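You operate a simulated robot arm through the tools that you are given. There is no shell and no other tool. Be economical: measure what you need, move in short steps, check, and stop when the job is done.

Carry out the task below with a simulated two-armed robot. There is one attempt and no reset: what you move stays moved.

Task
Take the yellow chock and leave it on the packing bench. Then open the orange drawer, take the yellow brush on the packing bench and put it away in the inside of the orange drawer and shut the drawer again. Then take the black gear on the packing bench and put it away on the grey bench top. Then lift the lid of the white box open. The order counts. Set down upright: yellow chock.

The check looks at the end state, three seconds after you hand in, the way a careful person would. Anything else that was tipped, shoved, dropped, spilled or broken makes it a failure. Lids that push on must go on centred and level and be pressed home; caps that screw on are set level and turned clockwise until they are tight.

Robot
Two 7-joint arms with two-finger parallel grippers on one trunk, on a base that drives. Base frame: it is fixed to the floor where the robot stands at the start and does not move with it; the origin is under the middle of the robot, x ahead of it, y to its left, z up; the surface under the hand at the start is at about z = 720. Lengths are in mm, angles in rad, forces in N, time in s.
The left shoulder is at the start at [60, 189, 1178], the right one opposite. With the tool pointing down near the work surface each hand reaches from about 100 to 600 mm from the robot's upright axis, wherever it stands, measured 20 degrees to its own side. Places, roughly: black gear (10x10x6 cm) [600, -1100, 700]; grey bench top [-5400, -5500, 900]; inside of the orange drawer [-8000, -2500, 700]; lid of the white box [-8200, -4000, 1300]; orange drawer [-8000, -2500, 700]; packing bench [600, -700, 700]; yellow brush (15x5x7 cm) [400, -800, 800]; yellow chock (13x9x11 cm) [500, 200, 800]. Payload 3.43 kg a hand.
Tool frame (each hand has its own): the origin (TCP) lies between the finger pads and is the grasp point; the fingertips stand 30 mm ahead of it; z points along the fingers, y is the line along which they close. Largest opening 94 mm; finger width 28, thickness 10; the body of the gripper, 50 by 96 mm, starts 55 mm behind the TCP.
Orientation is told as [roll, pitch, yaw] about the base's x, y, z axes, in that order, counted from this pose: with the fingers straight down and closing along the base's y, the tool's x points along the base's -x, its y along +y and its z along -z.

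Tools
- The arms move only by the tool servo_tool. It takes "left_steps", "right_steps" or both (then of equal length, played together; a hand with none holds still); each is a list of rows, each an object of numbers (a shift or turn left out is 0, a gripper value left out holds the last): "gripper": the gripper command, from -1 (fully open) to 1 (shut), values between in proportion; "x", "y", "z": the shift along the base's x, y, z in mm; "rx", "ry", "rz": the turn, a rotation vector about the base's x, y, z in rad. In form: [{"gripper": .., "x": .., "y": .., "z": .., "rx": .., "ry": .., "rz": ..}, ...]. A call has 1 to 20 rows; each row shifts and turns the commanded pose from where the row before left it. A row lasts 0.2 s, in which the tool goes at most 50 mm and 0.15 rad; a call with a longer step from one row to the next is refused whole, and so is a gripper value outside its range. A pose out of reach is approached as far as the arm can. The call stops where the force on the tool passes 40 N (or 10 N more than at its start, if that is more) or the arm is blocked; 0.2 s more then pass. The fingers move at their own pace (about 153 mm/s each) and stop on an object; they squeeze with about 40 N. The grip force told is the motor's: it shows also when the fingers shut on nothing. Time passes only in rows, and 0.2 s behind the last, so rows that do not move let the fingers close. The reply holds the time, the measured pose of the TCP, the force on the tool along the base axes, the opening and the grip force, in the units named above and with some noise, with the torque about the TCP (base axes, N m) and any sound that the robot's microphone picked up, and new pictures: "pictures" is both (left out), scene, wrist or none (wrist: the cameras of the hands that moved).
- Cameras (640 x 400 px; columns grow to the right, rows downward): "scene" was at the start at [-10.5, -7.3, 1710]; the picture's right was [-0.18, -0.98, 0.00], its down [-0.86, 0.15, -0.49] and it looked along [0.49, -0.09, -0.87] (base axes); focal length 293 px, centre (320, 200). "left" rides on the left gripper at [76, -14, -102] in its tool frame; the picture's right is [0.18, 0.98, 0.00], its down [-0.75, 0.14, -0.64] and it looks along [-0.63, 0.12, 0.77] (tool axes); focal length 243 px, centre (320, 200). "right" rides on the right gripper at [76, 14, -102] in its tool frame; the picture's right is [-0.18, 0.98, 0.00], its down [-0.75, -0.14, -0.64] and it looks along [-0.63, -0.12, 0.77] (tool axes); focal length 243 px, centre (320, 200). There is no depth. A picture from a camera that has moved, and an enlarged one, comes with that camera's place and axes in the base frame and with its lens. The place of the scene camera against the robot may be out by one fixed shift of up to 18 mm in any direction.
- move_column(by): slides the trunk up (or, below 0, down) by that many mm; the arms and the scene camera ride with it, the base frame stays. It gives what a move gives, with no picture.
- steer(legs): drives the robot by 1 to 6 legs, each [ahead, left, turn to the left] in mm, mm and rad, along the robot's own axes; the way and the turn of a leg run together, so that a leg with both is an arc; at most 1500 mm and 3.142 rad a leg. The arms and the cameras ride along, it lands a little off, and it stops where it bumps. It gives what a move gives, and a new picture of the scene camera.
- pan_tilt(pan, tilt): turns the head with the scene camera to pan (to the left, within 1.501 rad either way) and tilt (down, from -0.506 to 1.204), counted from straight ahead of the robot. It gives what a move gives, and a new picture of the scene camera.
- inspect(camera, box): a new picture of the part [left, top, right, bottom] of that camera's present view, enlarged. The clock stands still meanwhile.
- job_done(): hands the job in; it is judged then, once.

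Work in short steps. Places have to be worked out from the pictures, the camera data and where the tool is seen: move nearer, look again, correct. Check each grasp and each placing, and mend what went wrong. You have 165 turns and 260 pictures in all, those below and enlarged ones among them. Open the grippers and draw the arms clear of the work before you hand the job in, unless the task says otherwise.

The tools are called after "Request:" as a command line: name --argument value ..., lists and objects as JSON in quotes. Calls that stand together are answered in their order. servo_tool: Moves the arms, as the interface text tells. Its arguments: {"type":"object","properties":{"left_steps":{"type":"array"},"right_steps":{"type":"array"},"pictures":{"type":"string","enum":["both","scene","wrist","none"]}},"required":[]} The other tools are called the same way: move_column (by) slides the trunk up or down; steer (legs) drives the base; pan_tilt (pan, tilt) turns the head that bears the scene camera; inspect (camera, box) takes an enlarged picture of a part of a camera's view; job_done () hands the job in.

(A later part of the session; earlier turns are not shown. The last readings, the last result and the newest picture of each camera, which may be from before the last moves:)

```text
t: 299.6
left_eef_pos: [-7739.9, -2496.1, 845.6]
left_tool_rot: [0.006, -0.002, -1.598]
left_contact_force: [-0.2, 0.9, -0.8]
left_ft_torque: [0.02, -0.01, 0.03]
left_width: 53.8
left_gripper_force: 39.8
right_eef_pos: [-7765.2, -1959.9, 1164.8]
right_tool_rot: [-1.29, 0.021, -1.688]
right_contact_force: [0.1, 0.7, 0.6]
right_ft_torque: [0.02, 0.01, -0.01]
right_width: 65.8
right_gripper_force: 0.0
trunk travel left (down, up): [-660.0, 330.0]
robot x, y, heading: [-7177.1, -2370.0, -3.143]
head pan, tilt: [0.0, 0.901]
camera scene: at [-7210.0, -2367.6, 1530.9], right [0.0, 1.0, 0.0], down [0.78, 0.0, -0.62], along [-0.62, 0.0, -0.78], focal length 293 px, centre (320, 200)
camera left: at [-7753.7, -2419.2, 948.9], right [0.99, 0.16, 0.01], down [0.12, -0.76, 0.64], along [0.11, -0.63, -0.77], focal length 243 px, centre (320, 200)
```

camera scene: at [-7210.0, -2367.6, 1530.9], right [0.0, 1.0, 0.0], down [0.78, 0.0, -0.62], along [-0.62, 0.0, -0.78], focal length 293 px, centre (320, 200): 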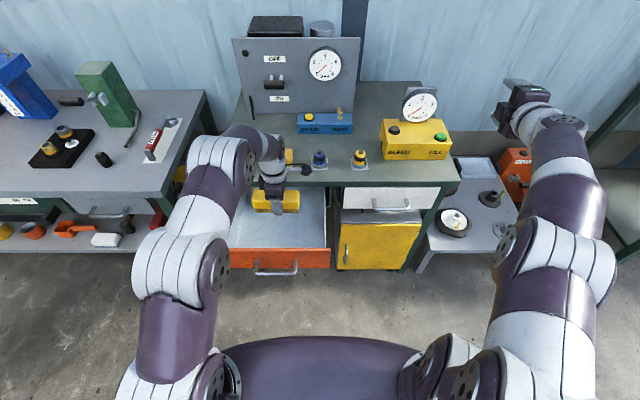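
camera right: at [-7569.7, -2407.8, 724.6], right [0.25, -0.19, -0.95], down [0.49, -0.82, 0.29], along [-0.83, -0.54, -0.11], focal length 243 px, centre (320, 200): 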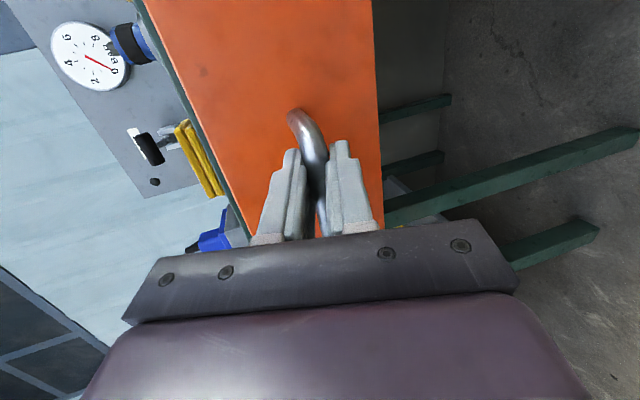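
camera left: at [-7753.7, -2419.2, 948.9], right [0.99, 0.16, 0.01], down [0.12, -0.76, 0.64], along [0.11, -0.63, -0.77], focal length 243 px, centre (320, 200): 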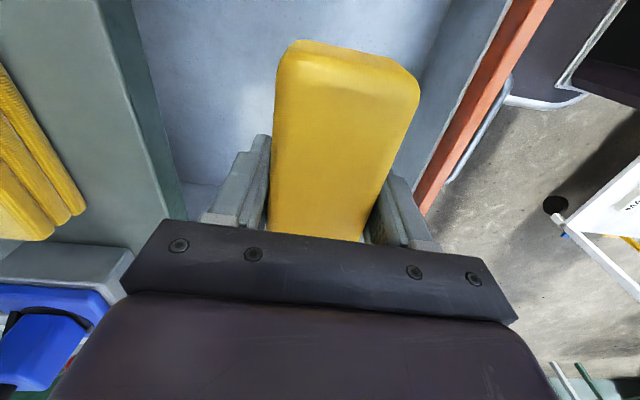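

Well centred above the drawer. Lower into it, gently near the bottom.

Request:
servo_tool --left_steps '[{"z": -30}, {"z": -30}, {"z": -25}, {"z": -20}, {"z": -10}, {"z": -8}, {"z": -6}, {"z": -5}, {"z": -5}]' --pictures "wrist"

```text
t: 301.6
left_eef_pos: [-7741.3, -2496.7, 703.8]
left_tool_rot: [0.006, -0.002, -1.596]
left_contact_force: [0.5, 0.3, -1.1]
left_ft_torque: [0.05, -0.03, -0.01]
left_width: 53.7
left_gripper_force: 39.6
right_eef_pos: [-7764.4, -1959.8, 1164.1]
right_tool_rot: [-1.288, 0.021, -1.69]
right_contact_force: [-1.5, -0.1, 0.5]
right_ft_torque: [-0.01, -0.03, -0.03]
right_width: 65.8
right_gripper_force: 0.1
trunk travel left (down, up): [-660.0, 330.0]
robot x, y, heading: [-7178.6, -2370.3, -3.139]
head pan, tilt: [0.0, 0.901]
camera left: at [-7754.1, -2420.0, 808.0], right [0.99, 0.16, 0.01], down [0.12, -0.76, 0.64], along [0.11, -0.64, -0.77], focal length 243 px, centre (320, 200)
```

left: 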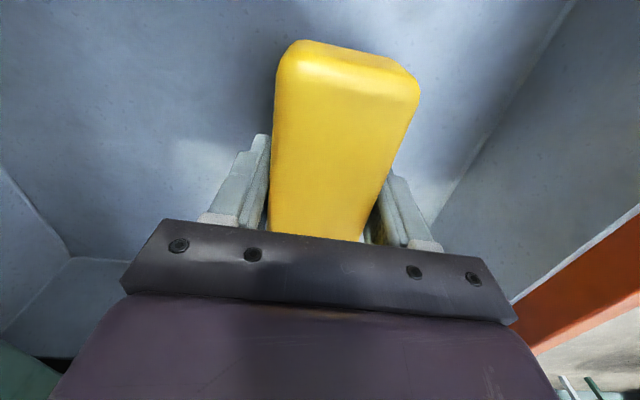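

Request:
servo_tool --left_steps '[{"z": -4}, {"z": -4}, {"z": -4}, {"z": -4}, {"z": -4}]' --pictures "none"

```text
t: 302.8
left_eef_pos: [-7741.1, -2497.0, 690.1]
left_tool_rot: [-0.002, 0.0, -1.597]
left_contact_force: [-1.1, 0.8, 29.8]
left_ft_torque: [-0.01, -0.07, -0.01]
left_width: 54.5
left_gripper_force: 40.1
right_eef_pos: [-7762.4, -1959.0, 1165.6]
right_tool_rot: [-1.292, 0.023, -1.689]
right_contact_force: [0.7, 0.2, 0.4]
right_ft_torque: [0.0, 0.02, 0.04]
right_width: 65.8
right_gripper_force: 0.0
trunk travel left (down, up): [-660.0, 330.0]
robot x, y, heading: [-7179.4, -2372.2, -3.144]
head pan, tilt: [0.0, 0.901]
```

Contact with the drawer floor at z≈690. Ease up, open, and lift out.

Request:
servo_tool --left_steps '[{"z": 4}, {"gripper": 0}, {"gripper": -0.5}, {"gripper": -0.5}]' --pictures "none"

Request:
servo_tool --left_steps '[{"z": 20}, {"z": 35}, {"z": 40}, {"z": 40}, {"z": 40}, {"z": 40}]'

```text
t: 303.8
left_eef_pos: [-7739.7, -2498.1, 690.7]
left_tool_rot: [0.009, -0.002, -1.597]
left_contact_force: [0.3, 0.1, 0.4]
left_ft_torque: [-0.04, 0.01, -0.04]
left_width: 70.5
left_gripper_force: 0.0
right_eef_pos: [-7763.9, -1960.9, 1165.2]
right_tool_rot: [-1.29, 0.019, -1.689]
right_contact_force: [0.8, 0.1, 1.1]
right_ft_torque: [-0.02, -0.01, 0.01]
right_width: 65.7
right_gripper_force: 0.1
trunk travel left (down, up): [-660.0, 330.0]
robot x, y, heading: [-7178.2, -2369.9, -3.14]
head pan, tilt: [0.0, 0.901]
```

```text
t: 305.2
left_eef_pos: [-7739.7, -2498.9, 908.2]
left_tool_rot: [0.006, -0.002, -1.597]
left_contact_force: [-0.1, 0.4, -0.1]
left_ft_torque: [0.0, 0.04, 0.01]
left_width: 70.6
left_gripper_force: 0.0
right_eef_pos: [-7763.7, -1959.4, 1163.5]
right_tool_rot: [-1.289, 0.02, -1.691]
right_contact_force: [1.1, -1.1, 0.3]
right_ft_torque: [0.03, 0.01, 0.01]
right_width: 65.9
right_gripper_force: 0.1
trunk travel left (down, up): [-660.0, 330.0]
robot x, y, heading: [-7177.7, -2371.1, -3.144]
head pan, tilt: [0.0, 0.901]
camera scene: at [-7208.9, -2367.3, 1530.9], right [0.0, 1.0, 0.0], down [0.78, 0.0, -0.62], along [-0.62, 0.0, -0.78], focal length 293 px, centre (320, 200)
camera left: at [-7754.2, -2421.9, 1009.7], right [0.99, 0.16, 0.01], down [0.12, -0.76, 0.64], along [0.11, -0.64, -0.77], focal length 243 px, centre (320, 200)
```

scene: 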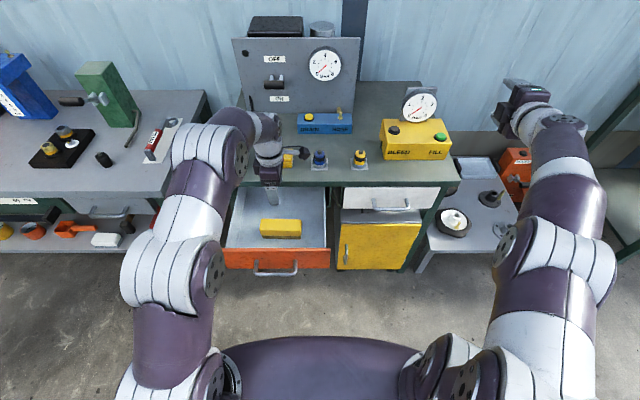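
left: 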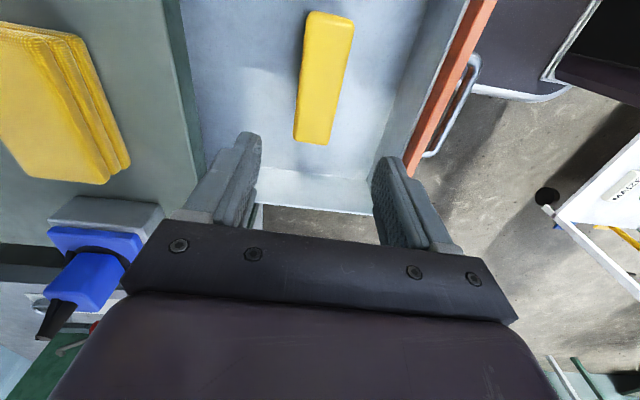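

Brush lies inside, below the rim. Back off 290, rotate the hand back, close it, so it can push the drawer shut via the bar.

Request:
steer --legs '[[-290, 0, 0]]'

Request:
servo_tool --left_steps '[{"gripper": 1, "rz": -0.14}, {"rz": -0.14}, {"rz": -0.14}, {"rz": -0.14}, {"rz": -0.14}, {"rz": -0.14}, {"rz": -0.14}, {"rz": -0.14}, {"rz": -0.14}, {"rz": -0.14}, {"rz": -0.14}, {"z": -40}, {"z": -40}, {"z": -40}, {"z": -40}, {"z": -40}]'

```text
t: 307.1
left_eef_pos: [-7456.7, -2500.2, 907.1]
left_tool_rot: [0.006, -0.001, -1.595]
left_contact_force: [-0.2, -0.6, 0.5]
left_ft_torque: [0.01, 0.0, 0.01]
left_width: 70.6
left_gripper_force: 0.1
right_eef_pos: [-7482.7, -1962.4, 1163.9]
right_tool_rot: [-1.291, 0.022, -1.687]
right_contact_force: [0.4, 0.5, -0.7]
right_ft_torque: [-0.01, 0.03, 0.03]
right_width: 65.7
right_gripper_force: 0.1
trunk travel left (down, up): [-660.0, 330.0]
robot x, y, heading: [-6895.8, -2373.2, -3.135]
head pan, tilt: [0.0, 0.901]
camera scene: at [-6925.8, -2366.6, 1530.9], right [0.0, 1.0, 0.0], down [0.78, 0.0, -0.62], along [-0.62, 0.0, -0.78], focal length 293 px, centre (320, 200)
```

scene: 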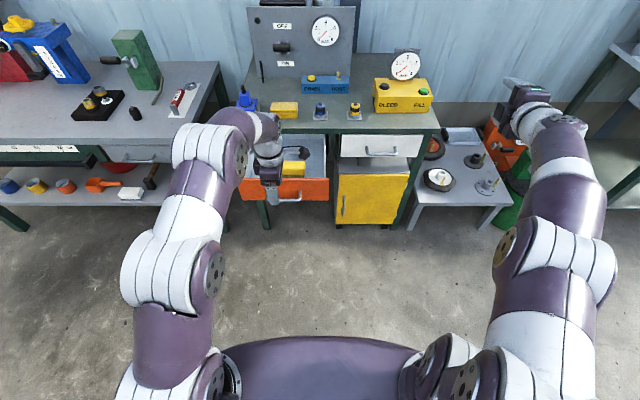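

```text
t: 310.5
left_eef_pos: [-7457.1, -2500.3, 706.0]
left_tool_rot: [0.009, -0.001, -3.134]
left_contact_force: [-0.4, -0.4, 0.0]
left_ft_torque: [0.0, 0.04, -0.01]
left_width: 0.0
left_gripper_force: 33.1
right_eef_pos: [-7483.2, -1961.4, 1164.3]
right_tool_rot: [-1.287, 0.021, -1.687]
right_contact_force: [0.6, 0.3, 0.8]
right_ft_torque: [0.0, 0.0, -0.01]
right_width: 65.8
right_gripper_force: 0.0
trunk travel left (down, up): [-660.0, 330.0]
robot x, y, heading: [-6895.6, -2368.5, -3.139]
head pan, tilt: [0.0, 0.901]
camera scene: at [-6927.3, -2366.9, 1531.0], right [0.0, 1.0, 0.0], down [0.78, 0.0, -0.62], along [-0.62, 0.0, -0.78], focal length 293 px, centre (320, 200)
camera left: at [-7382.1, -2485.1, 807.4], right [0.19, -0.98, 0.01], down [-0.75, -0.14, 0.64], along [-0.63, -0.13, -0.76], focal length 243 px, centre (320, 200)
```

scene: 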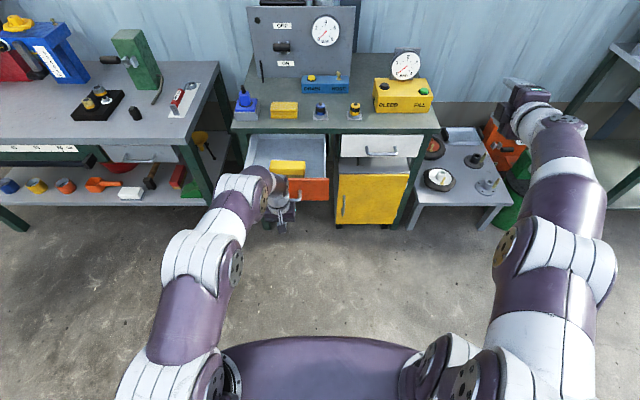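
left: 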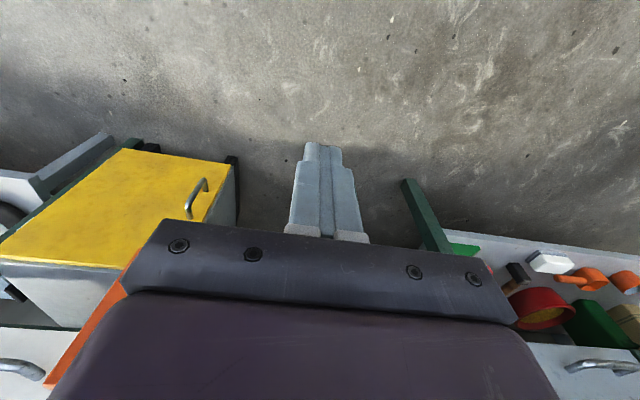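

Tilt the hand slightly so the wrist stays clear of the desk edge, then push by driving ahead 290.

Request:
servo_tool --left_steps '[{"ry": 0.13}, {"ry": 0.13, "z": -2}, {"ry": 0.1}]' --pictures "none"

Request:
steer --legs '[[290, 0, 0]]'

```text
t: 311.3
left_eef_pos: [-7458.7, -2500.3, 704.6]
left_tool_rot: [0.001, -0.366, -3.131]
left_contact_force: [-0.9, -0.7, -0.4]
left_ft_torque: [-0.01, 0.02, -0.01]
left_width: 0.1
left_gripper_force: 32.6
right_eef_pos: [-7483.2, -1962.3, 1164.8]
right_tool_rot: [-1.29, 0.022, -1.685]
right_contact_force: [1.0, 0.4, -0.1]
right_ft_torque: [0.02, 0.02, 0.02]
right_width: 65.8
right_gripper_force: 0.1
trunk travel left (down, up): [-660.0, 330.0]
robot x, y, heading: [-6896.8, -2372.2, -3.136]
head pan, tilt: [0.0, 0.901]
```

```text
t: 313.4
left_eef_pos: [-7756.4, -2506.1, 704.9]
left_tool_rot: [0.004, -0.36, -3.125]
left_contact_force: [-0.3, 0.4, 0.5]
left_ft_torque: [-0.01, 0.01, -0.01]
left_width: 0.0
left_gripper_force: 32.9
right_eef_pos: [-7786.2, -1967.5, 1163.7]
right_tool_rot: [-1.288, 0.021, -1.682]
right_contact_force: [-0.8, -0.3, -0.8]
right_ft_torque: [0.0, 0.04, -0.01]
right_width: 66.0
right_gripper_force: 0.1
trunk travel left (down, up): [-660.0, 330.0]
robot x, y, heading: [-7192.1, -2378.2, -3.132]
head pan, tilt: [0.0, 0.901]
camera scene: at [-7226.3, -2369.0, 1530.9], right [-0.01, 1.0, 0.0], down [0.78, 0.01, -0.62], along [-0.62, -0.01, -0.78], focal length 293 px, centre (320, 200)
```

scene: 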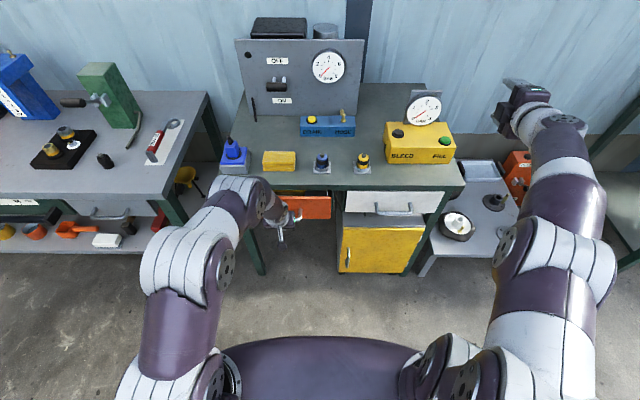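

Nearly shut. Push the remaining ~55 mm: drive 40, then arm in small steps.

Request:
steer --legs '[[38, 0, 0]]'

Request:
servo_tool --left_steps '[{"x": -6}, {"x": -6}, {"x": -6}, {"x": -6}, {"x": -6}, {"x": -6}]'

```text
t: 314.4
left_eef_pos: [-7788.5, -2507.3, 701.9]
left_tool_rot: [0.01, -0.346, -3.127]
left_contact_force: [0.1, -0.1, -1.0]
left_ft_torque: [-0.01, 0.0, 0.0]
left_width: 0.0
left_gripper_force: 33.3
right_eef_pos: [-7824.1, -1969.2, 1162.1]
right_tool_rot: [-1.287, 0.02, -1.679]
right_contact_force: [-0.6, 0.8, 0.0]
right_ft_torque: [-0.03, -0.02, 0.02]
right_width: 65.9
right_gripper_force: 0.1
trunk travel left (down, up): [-660.0, 330.0]
robot x, y, heading: [-7229.5, -2372.5, -3.129]
head pan, tilt: [0.0, 0.901]
stopped in leg 1: the force on the tool passed its limit at 82 N (the readings are from after the stop); the commanded pose is now the measured one
camera scene: at [-7264.6, -2369.0, 1530.8], right [-0.01, 1.0, 0.0], down [0.78, 0.01, -0.62], along [-0.62, -0.01, -0.78], focal length 293 px, centre (320, 200)
```

scene: 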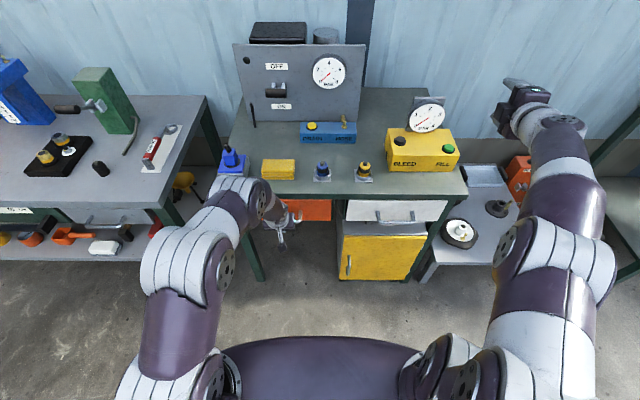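

```text
t: 315.0
left_eef_pos: [-7790.3, -2509.1, 695.3]
left_tool_rot: [0.015, -0.324, -3.13]
left_contact_force: [14.5, 2.4, 4.0]
left_ft_torque: [0.01, 0.03, -0.21]
left_width: 0.0
left_gripper_force: 32.9
right_eef_pos: [-7823.0, -1969.5, 1163.2]
right_tool_rot: [-1.288, 0.021, -1.68]
right_contact_force: [-1.0, 0.2, 0.3]
right_ft_torque: [0.01, 0.0, 0.02]
right_width: 65.6
right_gripper_force: 0.1
trunk travel left (down, up): [-660.0, 330.0]
robot x, y, heading: [-7232.5, -2373.2, -3.13]
head pan, tilt: [0.0, 0.901]
stopped in row 3 (left hand): the force on the tool passed its limit at 45 N (the readings are from after the stop); the commanded pose is now the measured one
camera scene: at [-7264.4, -2369.6, 1530.8], right [-0.01, 1.0, 0.0], down [0.78, 0.01, -0.62], along [-0.62, -0.01, -0.78], focal length 293 px, centre (320, 200)
camera left: at [-7687.0, -2492.0, 768.1], right [0.19, -0.98, -0.04], down [-0.51, -0.14, 0.85], along [-0.84, -0.14, -0.53], focal length 243 px, centre (320, 200)
```

scene: 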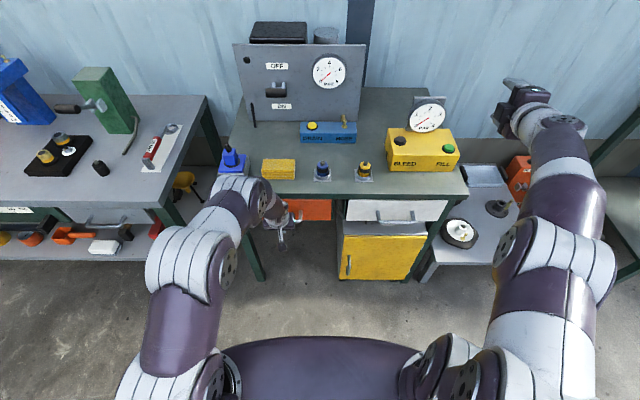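
left: 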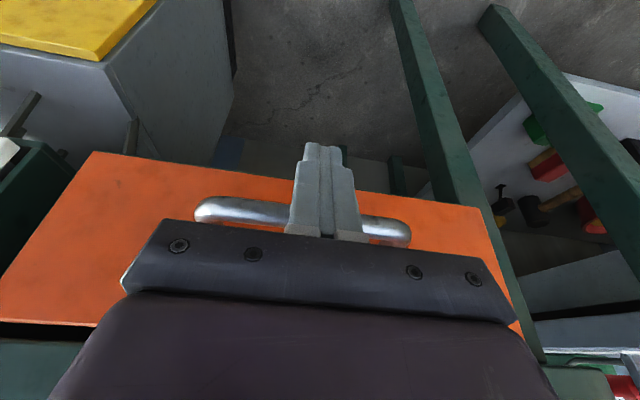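

It stops at x≈−7790, about where shut is expected. Back the hand off and check the gap.

Request:
steer --legs '[[-160, 0, 0]]'

Request:
inspect --camera "scene" --box '[220, 130, 460, 280]'

Request:
inspect --camera "left" --box '[0, 50, 640, 400]'

```text
t: 316.5
left_eef_pos: [-7629.8, -2509.1, 697.0]
left_tool_rot: [0.013, -0.328, -3.128]
left_contact_force: [0.9, 0.5, 0.3]
left_ft_torque: [-0.02, 0.04, -0.03]
left_width: 0.2
left_gripper_force: 32.8
right_eef_pos: [-7660.3, -1968.5, 1163.6]
right_tool_rot: [-1.288, 0.022, -1.677]
right_contact_force: [0.9, 0.1, 0.3]
right_ft_torque: [-0.03, -0.02, 0.01]
right_width: 65.8
right_gripper_force: 0.1
trunk travel left (down, up): [-660.0, 330.0]
robot x, y, heading: [-7070.2, -2373.7, -3.131]
head pan, tilt: [0.0, 0.901]
camera scene: at [-7099.5, -2367.3, 1530.9], right [-0.01, 1.0, 0.0], down [0.78, 0.01, -0.62], along [-0.62, -0.01, -0.78], focal length 293 px, centre (320, 200)
```

scene: 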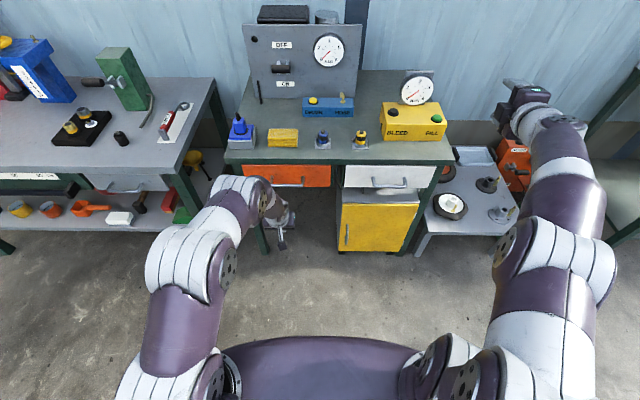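

```text
2.67 times, centred on (340, 205) of scene
camera zoom: at [-7099.5, -2367.3, 1530.9], right [-0.01, 1.0, 0.0], down [0.78, 0.01, -0.62], along [-0.62, -0.01, -0.78], focal length 780 px, centre (267, 187)
```

zoom: 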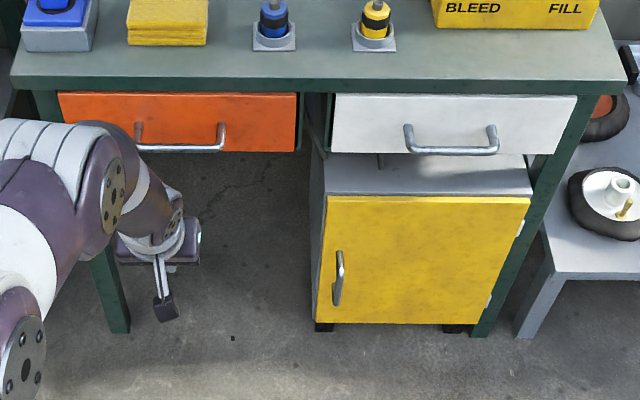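

```text
1.00 times, centred on (320, 225) of left (not enlarged: the box is as wide or as high as the picture)
camera zoom: at [-7525.2, -2490.7, 770.2], right [0.19, -0.98, -0.05], down [-0.5, -0.14, 0.85], along [-0.84, -0.14, -0.52], focal length 243 px, centre (320, 175)
```

zoom: 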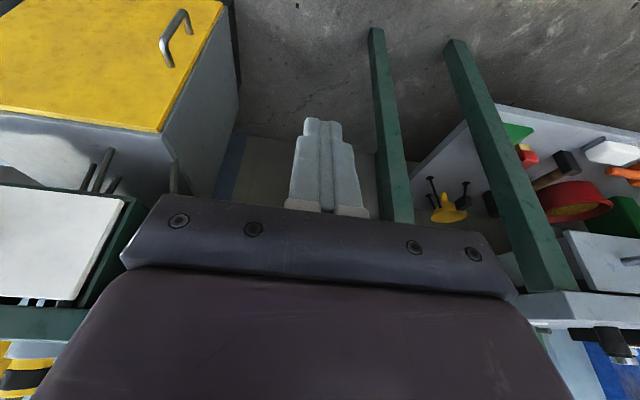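

Bar is back at x≈−7821, flush with the white drawer: shut. Now fetch the gear: raise/straighten the hand and drive back along the same route.

Request:
servo_tool --left_steps '[{"z": 40, "ry": -0.11, "gripper": -1}, {"z": 40, "ry": -0.11}, {"z": 40, "ry": -0.11}, {"z": 40}, {"z": 40}]' --pictures "none"

Request:
steer --legs '[[0, 1070, 0], [0, 1060, 0]]'

```text
t: 317.7
left_eef_pos: [-7630.5, -2509.0, 895.9]
left_tool_rot: [0.017, 0.003, -3.128]
left_contact_force: [0.5, 0.3, 0.3]
left_ft_torque: [-0.01, -0.02, -0.02]
left_width: 94.0
left_gripper_force: 0.1
right_eef_pos: [-7662.1, -1968.9, 1163.6]
right_tool_rot: [-1.286, 0.021, -1.675]
right_contact_force: [0.2, -0.4, -0.6]
right_ft_torque: [0.02, 0.02, -0.03]
right_width: 65.9
right_gripper_force: 0.0
trunk travel left (down, up): [-660.0, 330.0]
robot x, y, heading: [-7071.5, -2371.3, -3.123]
head pan, tilt: [0.0, 0.901]
```

```text
t: 328.2
left_eef_pos: [-7611.3, -4630.3, 895.1]
left_tool_rot: [0.017, 0.0, -3.126]
left_contact_force: [-0.3, 0.0, -1.0]
left_ft_torque: [0.0, 0.02, 0.03]
left_width: 94.2
left_gripper_force: 0.2
right_eef_pos: [-7642.3, -4089.8, 1164.3]
right_tool_rot: [-1.289, 0.022, -1.673]
right_contact_force: [0.3, -0.8, 0.0]
right_ft_torque: [0.0, -0.04, -0.01]
right_width: 65.8
right_gripper_force: 0.0
trunk travel left (down, up): [-660.0, 330.0]
robot x, y, heading: [-7049.2, -4491.1, -3.12]
head pan, tilt: [0.0, 0.901]
camera scene: at [-7080.4, -4487.3, 1530.9], right [-0.02, 1.0, 0.0], down [0.78, 0.01, -0.62], along [-0.62, -0.01, -0.78], focal length 293 px, centre (320, 200)
```

scene: 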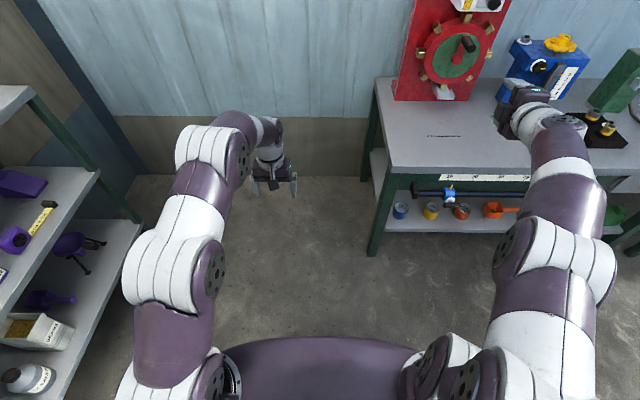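

Request:
steer --legs '[[-1450, 20, -0.04], [-1450, 20, -0.02]]'

```text
t: 342.1
left_eef_pos: [-4747.2, -4681.2, 894.6]
left_tool_rot: [0.017, -0.001, 3.102]
left_contact_force: [0.2, 0.4, 0.6]
left_ft_torque: [0.01, 0.0, -0.03]
left_width: 94.1
left_gripper_force: 0.0
right_eef_pos: [-4750.0, -4139.4, 1163.2]
right_tool_rot: [-1.289, 0.022, -1.728]
right_contact_force: [0.3, -0.3, 0.4]
right_ft_torque: [0.0, 0.03, 0.0]
right_width: 65.7
right_gripper_force: 0.0
trunk travel left (down, up): [-660.0, 330.0]
robot x, y, heading: [-4181.2, -4578.5, 3.101]
head pan, tilt: [0.0, 0.901]
camera scene: at [-4210.9, -4568.5, 1530.9], right [0.04, 1.0, 0.0], down [0.78, -0.03, -0.62], along [-0.62, 0.02, -0.78], focal length 293 px, centre (320, 200)
```

scene: 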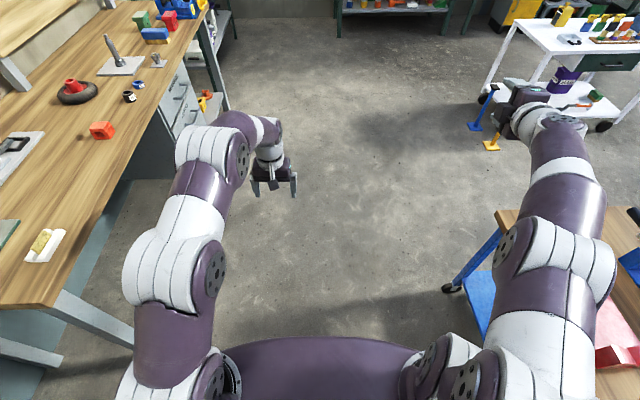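

Request:
steer --legs '[[-1450, 0, 0.03], [-1450, 0, -0.01], [-280, -780, 0]]'

```text
t: 359.9
left_eef_pos: [-1581.8, -3978.9, 896.5]
left_tool_rot: [0.017, -0.001, 3.124]
left_contact_force: [-0.8, -0.8, -0.3]
left_ft_torque: [0.0, 0.0, -0.01]
left_width: 94.2
left_gripper_force: 0.0
right_eef_pos: [-1594.7, -3435.6, 1163.1]
right_tool_rot: [-1.287, 0.02, -1.709]
right_contact_force: [-0.1, 0.8, -0.2]
right_ft_torque: [0.01, 0.02, 0.02]
right_width: 65.9
right_gripper_force: 0.0
trunk travel left (down, up): [-660.0, 330.0]
robot x, y, heading: [-1014.8, -3859.5, 3.124]
head pan, tilt: [0.0, 0.901]
camera scene: at [-1047.1, -3854.5, 1530.9], right [0.02, 1.0, 0.0], down [0.78, -0.01, -0.62], along [-0.62, 0.01, -0.78], focal length 293 px, centre (320, 200)
```

scene: 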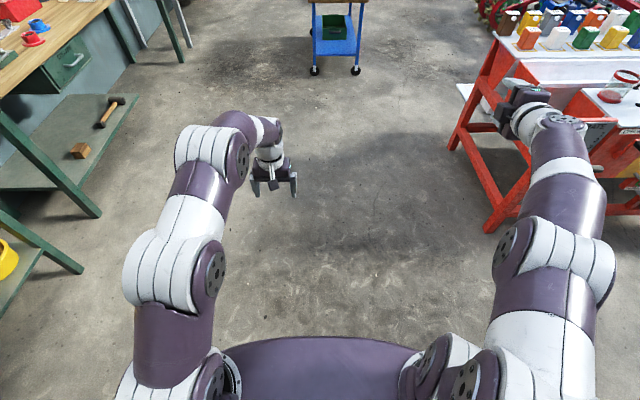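

Request:
steer --legs '[[0, 0, 3.13], [0, 1300, 0], [0, 1290, 0]]'

Request:
pan_tilt --pan 0.0 --tilt 0.7

```text
t: 379.8
left_eef_pos: [-396.5, -1144.4, 894.9]
left_tool_rot: [0.017, -0.001, -0.008]
left_contact_force: [-0.2, -0.3, 0.6]
left_ft_torque: [0.04, 0.0, -0.03]
left_width: 93.9
left_gripper_force: 0.1
right_eef_pos: [-377.5, -1685.9, 1163.1]
right_tool_rot: [-1.287, 0.022, 1.445]
right_contact_force: [0.6, -0.5, 0.3]
right_ft_torque: [0.0, 0.0, -0.03]
right_width: 65.8
right_gripper_force: 0.2
trunk travel left (down, up): [-660.0, 330.0]
robot x, y, heading: [-958.4, -1271.5, -0.007]
head pan, tilt: [0.0, 0.901]
camera scene: at [-961.3, -1266.6, 1530.9], right [-0.01, -1.0, 0.0], down [-0.78, 0.01, -0.62], along [0.62, 0.0, -0.78], focal length 293 px, centre (320, 200)
```

scene: 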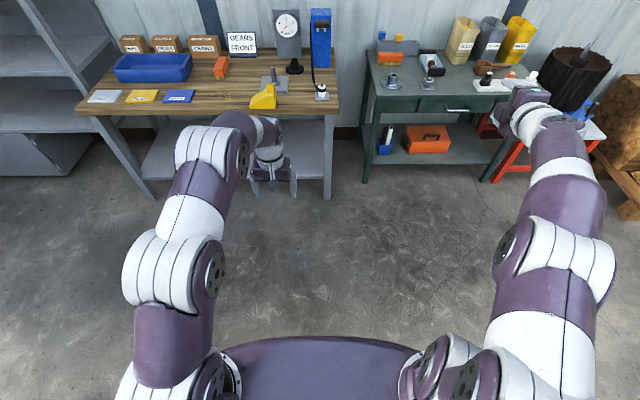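

```text
t: 380.6
left_eef_pos: [-396.9, -1145.5, 895.5]
left_tool_rot: [0.016, -0.001, -0.007]
left_contact_force: [-0.3, 0.8, 0.0]
left_ft_torque: [0.01, -0.01, -0.01]
left_width: 93.9
left_gripper_force: 0.0
right_eef_pos: [-377.8, -1687.6, 1162.7]
right_tool_rot: [-1.288, 0.021, 1.445]
right_contact_force: [0.1, 0.3, -0.4]
right_ft_torque: [0.01, -0.01, -0.02]
right_width: 65.7
right_gripper_force: 0.1
trunk travel left (down, up): [-660.0, 330.0]
robot x, y, heading: [-959.4, -1272.7, -0.005]
head pan, tilt: [0.0, 0.7]
camera scene: at [-951.9, -1266.9, 1547.0], right [-0.01, -1.0, 0.0], down [-0.64, 0.0, -0.76], along [0.76, 0.0, -0.64], focal length 293 px, centre (320, 200)
```

scene: 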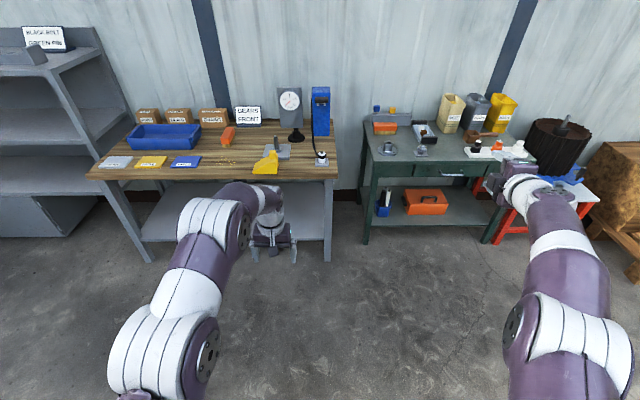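

Aligned with the gear. Approach to x≈−260 and look with the wrist camera.

Request:
steer --legs '[[700, 0, 0]]'

Request:
inspect --camera "left" --box '[0, 0, 640, 400]'

Request:
inspect --camera "scene" --box '[180, 120, 420, 300]'

```text
t: 384.4
left_eef_pos: [310.2, -1150.6, 895.8]
left_tool_rot: [0.018, 0.0, -0.007]
left_contact_force: [1.2, 0.4, -0.2]
left_ft_torque: [0.01, 0.0, 0.0]
left_width: 94.4
left_gripper_force: 0.1
right_eef_pos: [330.1, -1689.9, 1163.9]
right_tool_rot: [-1.287, 0.022, 1.444]
right_contact_force: [-0.4, -0.1, 0.2]
right_ft_torque: [0.01, 0.0, 0.0]
right_width: 65.7
right_gripper_force: 0.1
trunk travel left (down, up): [-660.0, 330.0]
robot x, y, heading: [-254.2, -1274.5, -0.005]
head pan, tilt: [0.0, 0.7]
camera scene: at [-244.2, -1271.0, 1547.1], right [-0.01, -1.0, 0.0], down [-0.64, 0.0, -0.76], along [0.76, 0.0, -0.64], focal length 293 px, centre (320, 200)
```

scene: 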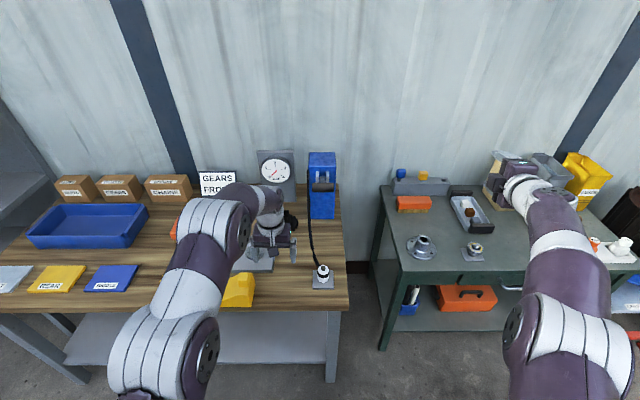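

```text
1.00 times, centred on (320, 200) of left (not enlarged: the box is as wide or as high as the picture)
camera zoom: at [233.6, -1164.9, 997.2], right [-0.18, 0.98, 0.02], down [0.75, 0.13, 0.64], along [0.63, 0.13, -0.76], focal length 243 px, centre (320, 200)
```

zoom: 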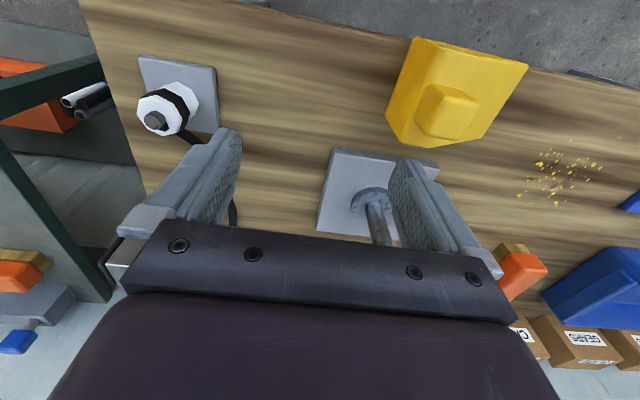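

```text
2.22 times, centred on (300, 210) of scene
camera zoom: at [-244.2, -1271.0, 1547.1], right [-0.01, -1.0, 0.0], down [-0.64, 0.0, -0.76], along [0.76, 0.0, -0.64], focal length 650 px, centre (364, 178)
```

zoom: 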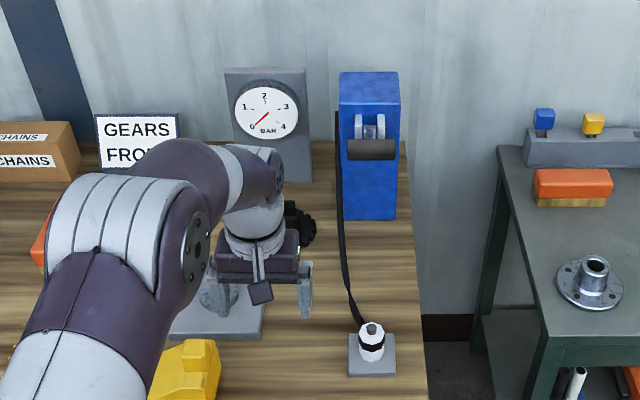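

The gear is at about (566,−1138), left of the blue press (y<−1235). Drive ahead 190 and look down on it.

Request:
steer --legs '[[190, 8, 0]]'

Request:
servo_tool --left_steps '[{"x": 18, "y": 1}, {"x": 18}, {"x": 18}, {}]'

```text
t: 386.0
left_eef_pos: [497.5, -1139.5, 895.9]
left_tool_rot: [0.018, -0.001, 0.0]
left_contact_force: [0.2, -0.1, 0.0]
left_ft_torque: [-0.01, 0.03, -0.01]
left_width: 94.1
left_gripper_force: 0.1
right_eef_pos: [521.5, -1679.6, 1163.0]
right_tool_rot: [-1.287, 0.021, 1.451]
right_contact_force: [-0.6, 1.0, 0.6]
right_ft_torque: [-0.01, 0.0, -0.03]
right_width: 65.6
right_gripper_force: 0.0
trunk travel left (down, up): [-660.0, 330.0]
robot x, y, heading: [-67.3, -1264.6, 0.0]
head pan, tilt: [0.0, 0.7]
camera scene: at [-55.9, -1263.1, 1547.1], right [0.0, -1.0, 0.0], down [-0.64, 0.0, -0.76], along [0.76, 0.0, -0.64], focal length 293 px, centre (320, 200)
```

scene: 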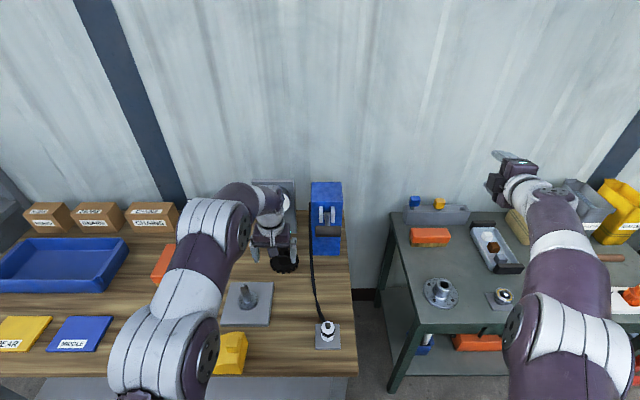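

```text
t: 387.0
left_eef_pos: [526.1, -1133.0, 885.6]
left_tool_rot: [0.017, 0.0, -0.001]
left_contact_force: [0.2, 0.1, -0.5]
left_ft_torque: [-0.02, 0.0, -0.01]
left_width: 94.0
left_gripper_force: 0.1
left hand out of reach, approached as far as the arm can: row 2, 3
right_eef_pos: [520.8, -1678.4, 1162.9]
right_tool_rot: [-1.286, 0.019, 1.451]
right_contact_force: [0.6, 0.0, 0.8]
right_ft_torque: [0.01, -0.04, 0.0]
right_width: 65.9
right_gripper_force: 0.1
trunk travel left (down, up): [-660.0, 330.0]
robot x, y, heading: [-66.5, -1268.9, -0.003]
head pan, tilt: [0.0, 0.7]
camera scene: at [-56.6, -1263.2, 1547.0], right [0.0, -1.0, 0.0], down [-0.64, 0.0, -0.76], along [0.76, 0.0, -0.64], focal length 293 px, centre (320, 200)
camera left: at [449.3, -1149.1, 987.2], right [-0.18, 0.98, 0.02], down [0.75, 0.13, 0.64], along [0.63, 0.13, -0.76], focal length 243 px, centre (320, 200)
```

scene: 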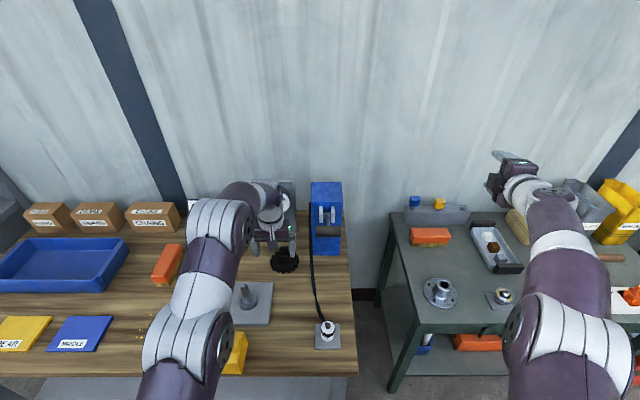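
left: 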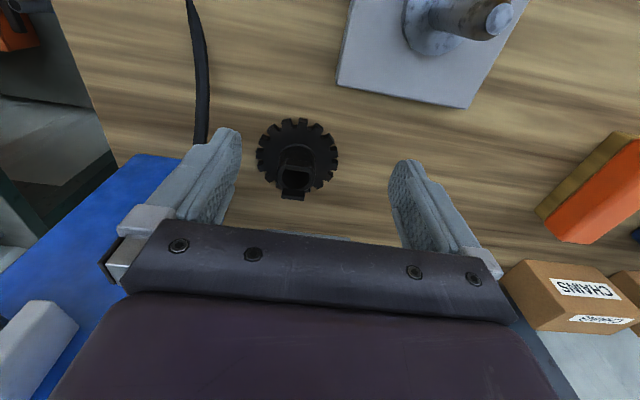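

Wrist view places the gear at (595,−1144). Lower a bit for more reach, then extend over it with a slight tilt.

Request:
servo_tool --left_steps '[{"z": -20, "y": -4}, {"z": -20, "y": -5, "ry": -0.08}, {"z": -8, "x": 15, "ry": -0.08}, {"x": 15}, {"x": 15}, {"x": 15}, {}]'

```text
t: 388.6
left_eef_pos: [588.3, -1143.1, 837.0]
left_tool_rot: [0.017, -0.161, 0.0]
left_contact_force: [-0.5, 0.1, -1.0]
left_ft_torque: [0.0, -0.01, 0.01]
left_width: 94.0
left_gripper_force: 0.1
right_eef_pos: [520.0, -1679.8, 1164.0]
right_tool_rot: [-1.289, 0.022, 1.45]
right_contact_force: [-0.5, -0.6, 0.3]
right_ft_torque: [-0.02, -0.01, -0.04]
right_width: 65.8
right_gripper_force: 0.0
trunk travel left (down, up): [-660.0, 330.0]
robot x, y, heading: [-62.6, -1266.5, 0.002]
head pan, tilt: [0.0, 0.7]
camera scene: at [-57.4, -1263.2, 1547.1], right [0.0, -1.0, 0.0], down [-0.64, 0.0, -0.77], along [0.77, 0.0, -0.64], focal length 293 px, centre (320, 200)
camera left: at [495.0, -1159.2, 924.6], right [-0.18, 0.98, -0.01], down [0.64, 0.13, 0.76], along [0.74, 0.13, -0.65], focal length 243 px, centre (320, 200)
```

scene: 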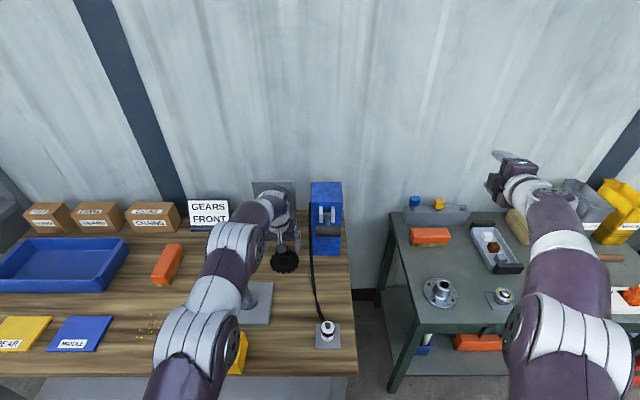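
left: 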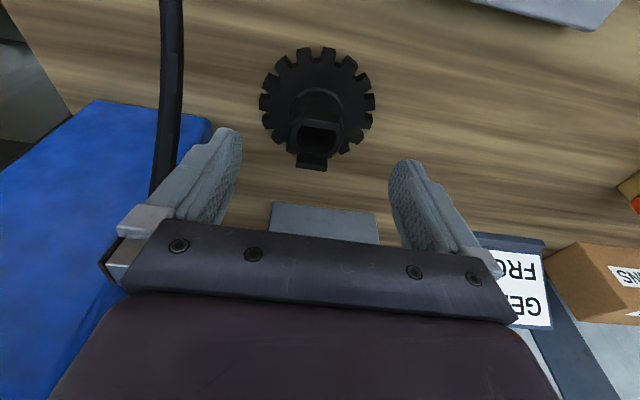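

Gear centre ≈(592,−1145), hub ≈40 mm. Descend to TCP z≈780 with a slightly narrowed gripper.

Request:
servo_tool --left_steps '[{"gripper": -0.4, "x": 1, "y": -2, "z": -15}, {"z": -15}, {"z": -12}, {"z": -10}, {"z": -5}, {}]' --pictures "wrist"

```text
t: 390.0
left_eef_pos: [587.3, -1143.5, 778.5]
left_tool_rot: [0.018, -0.161, 0.0]
left_contact_force: [0.4, 0.5, -0.6]
left_ft_torque: [0.02, 0.01, -0.04]
left_width: 65.8
left_gripper_force: 0.0
right_eef_pos: [520.6, -1680.0, 1162.5]
right_tool_rot: [-1.288, 0.019, 1.451]
right_contact_force: [-0.6, 0.3, -0.4]
right_ft_torque: [0.01, 0.02, 0.02]
right_width: 65.8
right_gripper_force: 0.0
trunk travel left (down, up): [-660.0, 330.0]
robot x, y, heading: [-69.2, -1268.6, 0.006]
head pan, tilt: [0.0, 0.7]
camera left: at [495.5, -1159.9, 867.4], right [-0.18, 0.98, -0.01], down [0.64, 0.13, 0.76], along [0.74, 0.13, -0.65], focal length 243 px, centre (320, 200)
```

left: 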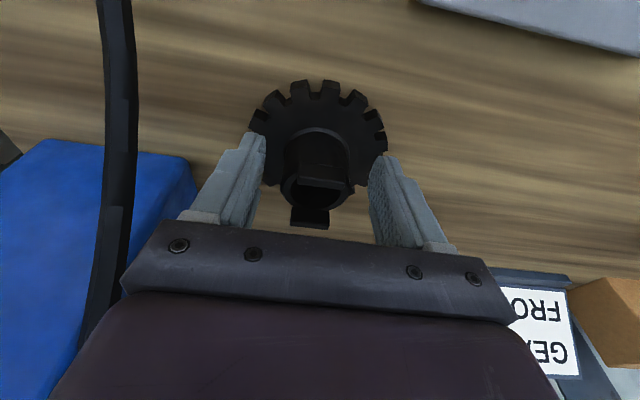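

Hub is between the pads. Close and test-lift.

Request:
servo_tool --left_steps '[{"z": -3}, {"gripper": 0.4}, {"gripper": 1}, {"gripper": 1}, {"gripper": 1}]' --pictures "none"

Request:
servo_tool --left_steps '[{"z": 10}, {"z": 25}, {"z": 30}, {"z": 10}]'

```text
t: 391.2
left_eef_pos: [587.2, -1145.3, 775.6]
left_tool_rot: [0.016, -0.16, 0.0]
left_contact_force: [0.6, 1.9, 1.6]
left_ft_torque: [-0.24, 0.04, -0.01]
left_width: 42.4
left_gripper_force: 39.8
right_eef_pos: [520.5, -1679.7, 1165.0]
right_tool_rot: [-1.288, 0.021, 1.449]
right_contact_force: [1.3, -0.1, -0.1]
right_ft_torque: [-0.01, -0.02, 0.02]
right_width: 65.6
right_gripper_force: 0.1
trunk travel left (down, up): [-660.0, 330.0]
robot x, y, heading: [-64.6, -1269.3, -0.001]
head pan, tilt: [0.0, 0.7]
```

```text
t: 392.2
left_eef_pos: [588.3, -1145.3, 852.2]
left_tool_rot: [0.018, -0.158, -0.002]
left_contact_force: [-0.6, -1.1, -5.1]
left_ft_torque: [0.0, 0.11, -0.06]
left_width: 42.0
left_gripper_force: 40.1
right_eef_pos: [521.2, -1679.6, 1163.5]
right_tool_rot: [-1.285, 0.02, 1.45]
right_contact_force: [0.4, -0.2, 0.3]
right_ft_torque: [0.0, 0.0, -0.05]
right_width: 65.9
right_gripper_force: 0.0
trunk travel left (down, up): [-660.0, 330.0]
robot x, y, heading: [-66.2, -1268.4, 0.001]
head pan, tilt: [0.0, 0.7]
camera scene: at [-55.9, -1262.9, 1547.0], right [0.0, -1.0, 0.0], down [-0.64, 0.0, -0.76], along [0.76, 0.0, -0.64], focal length 293 px, centre (320, 200)
camera left: at [495.9, -1161.2, 940.6], right [-0.18, 0.98, -0.01], down [0.64, 0.13, 0.76], along [0.74, 0.13, -0.66], focal length 243 px, centre (320, 200)
```

scene: 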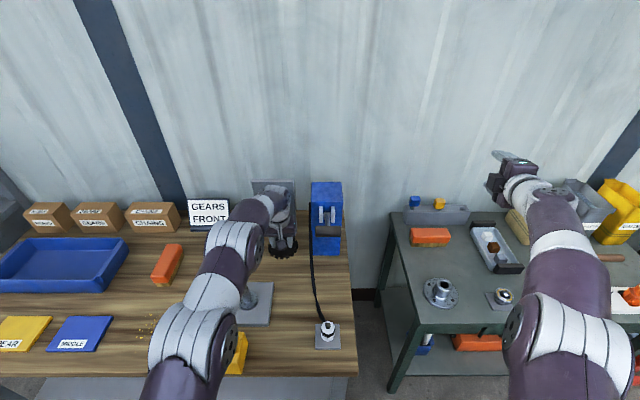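
left: 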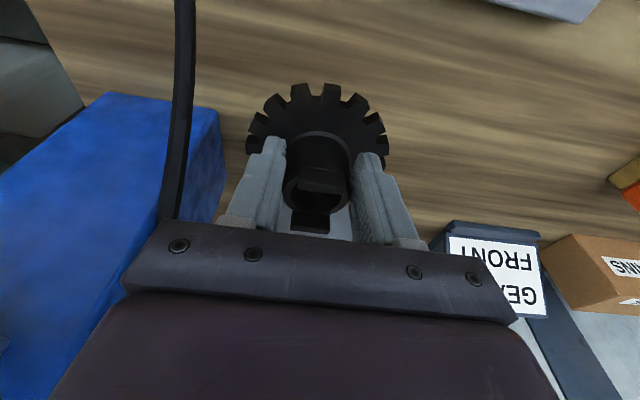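

Gear held (bottom 56 mm below TCP). Raise trunk 180 and travel back to the corridor.

Request:
move_column --by 180

Request:
steer --legs '[[-900, 0, 0], [0, -1300, 0], [0, -1300, 0], [0, 0, 3.1]]'

```text
t: 394.2
left_eef_pos: [588.2, -1145.1, 1032.3]
left_tool_rot: [0.015, -0.16, 0.0]
left_contact_force: [-0.5, -0.3, -5.1]
left_ft_torque: [-0.02, 0.09, -0.02]
left_width: 41.9
left_gripper_force: 40.1
right_eef_pos: [521.6, -1680.1, 1343.5]
right_tool_rot: [-1.287, 0.02, 1.45]
right_contact_force: [0.3, 0.0, -0.5]
right_ft_torque: [-0.01, 0.0, -0.01]
right_width: 65.9
right_gripper_force: 0.1
trunk travel left (down, up): [-840.0, 150.0]
robot x, y, heading: [-69.5, -1266.5, 0.0]
head pan, tilt: [0.0, 0.7]
```

```text
t: 418.5
left_eef_pos: [-1631.1, -3999.3, 1031.3]
left_tool_rot: [0.019, -0.16, 3.138]
left_contact_force: [-0.2, -0.1, -5.1]
left_ft_torque: [0.01, -0.11, 0.0]
left_width: 41.8
left_gripper_force: 39.9
right_eef_pos: [-1563.6, -3464.5, 1343.5]
right_tool_rot: [-1.285, 0.022, -1.693]
right_contact_force: [-0.8, -0.1, -0.6]
right_ft_torque: [0.01, -0.05, -0.01]
right_width: 65.5
right_gripper_force: 0.0
trunk travel left (down, up): [-840.0, 150.0]
robot x, y, heading: [-976.4, -3881.9, 3.145]
head pan, tilt: [0.0, 0.7]
camera scene: at [-1018.0, -3874.1, 1727.0], right [0.0, 1.0, 0.0], down [0.64, 0.0, -0.76], along [-0.76, 0.0, -0.64], focal length 293 px, centre (320, 200)
```

scene: 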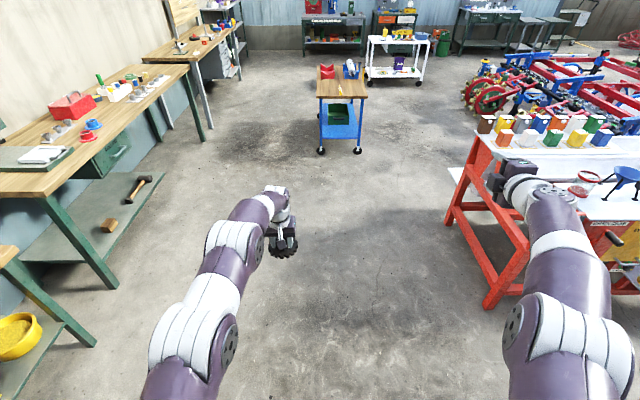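

Next: the grey bench along the left wall (top z≈900, x −4450…−6110, front y≈−5150). Drive down the corridor to x≈−4900.

Request:
steer --legs '[[0, 540, 0], [1450, 0, -0.02], [1450, 0, -0.02], [950, 0, -0.01]]'

Request:
pan_tilt --pan 0.9 --tilt 0.8

```text
t: 439.6
left_eef_pos: [-5441.2, -4448.8, 1031.7]
left_tool_rot: [0.017, -0.158, 3.098]
left_contact_force: [-0.1, -0.7, -5.6]
left_ft_torque: [0.0, -0.13, 0.0]
left_width: 41.9
left_gripper_force: 40.4
right_eef_pos: [-5351.3, -3918.6, 1343.4]
right_tool_rot: [-1.286, 0.022, -1.732]
right_contact_force: [-0.2, -0.3, 0.6]
right_ft_torque: [-0.04, 0.01, -0.04]
right_width: 66.1
right_gripper_force: 0.1
trunk travel left (down, up): [-840.0, 150.0]
robot x, y, heading: [-4784.5, -4352.8, 3.099]
head pan, tilt: [0.0, 0.7]
camera scene: at [-4823.7, -4349.0, 1727.0], right [0.04, 1.0, 0.0], down [0.64, -0.03, -0.76], along [-0.76, 0.03, -0.64], focal length 293 px, centre (320, 200)
```

scene: 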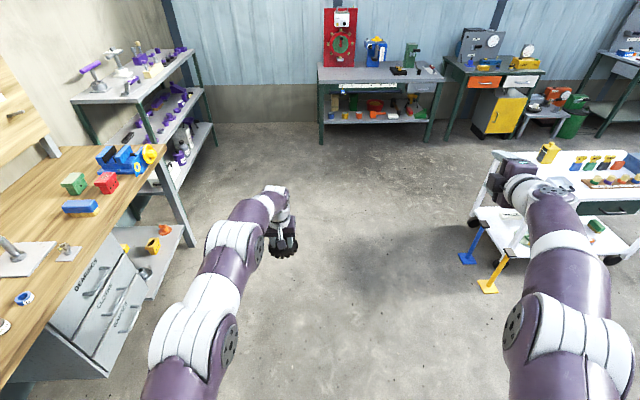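

```text
t: 440.8
left_eef_pos: [-5441.3, -4449.6, 1031.2]
left_tool_rot: [0.018, -0.158, 3.098]
left_contact_force: [-0.6, 0.9, -5.3]
left_ft_torque: [0.0, -0.12, 0.0]
left_width: 42.0
left_gripper_force: 40.1
right_eef_pos: [-5351.6, -3918.6, 1342.4]
right_tool_rot: [-1.286, 0.022, -1.734]
right_contact_force: [0.2, -0.9, 0.1]
right_ft_torque: [0.04, 0.02, 0.01]
right_width: 65.8
right_gripper_force: 0.1
trunk travel left (down, up): [-840.0, 150.0]
robot x, y, heading: [-4781.0, -4356.0, 3.1]
head pan, tilt: [0.901, 0.799]
camera scene: at [-4792.2, -4413.5, 1718.8], right [-0.76, 0.65, 0.0], down [0.47, 0.54, -0.7], along [-0.46, -0.53, -0.72], focal length 293 px, centre (320, 200)
```

scene: 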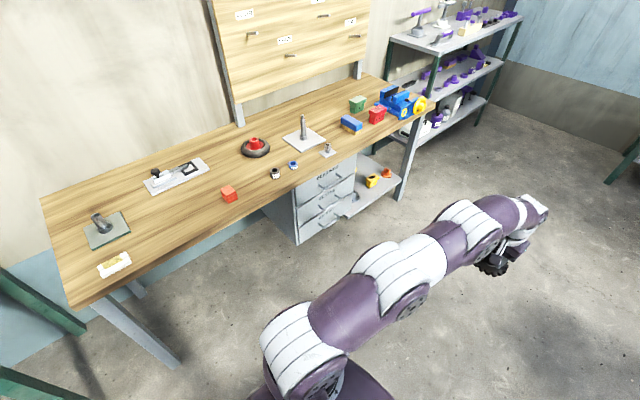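

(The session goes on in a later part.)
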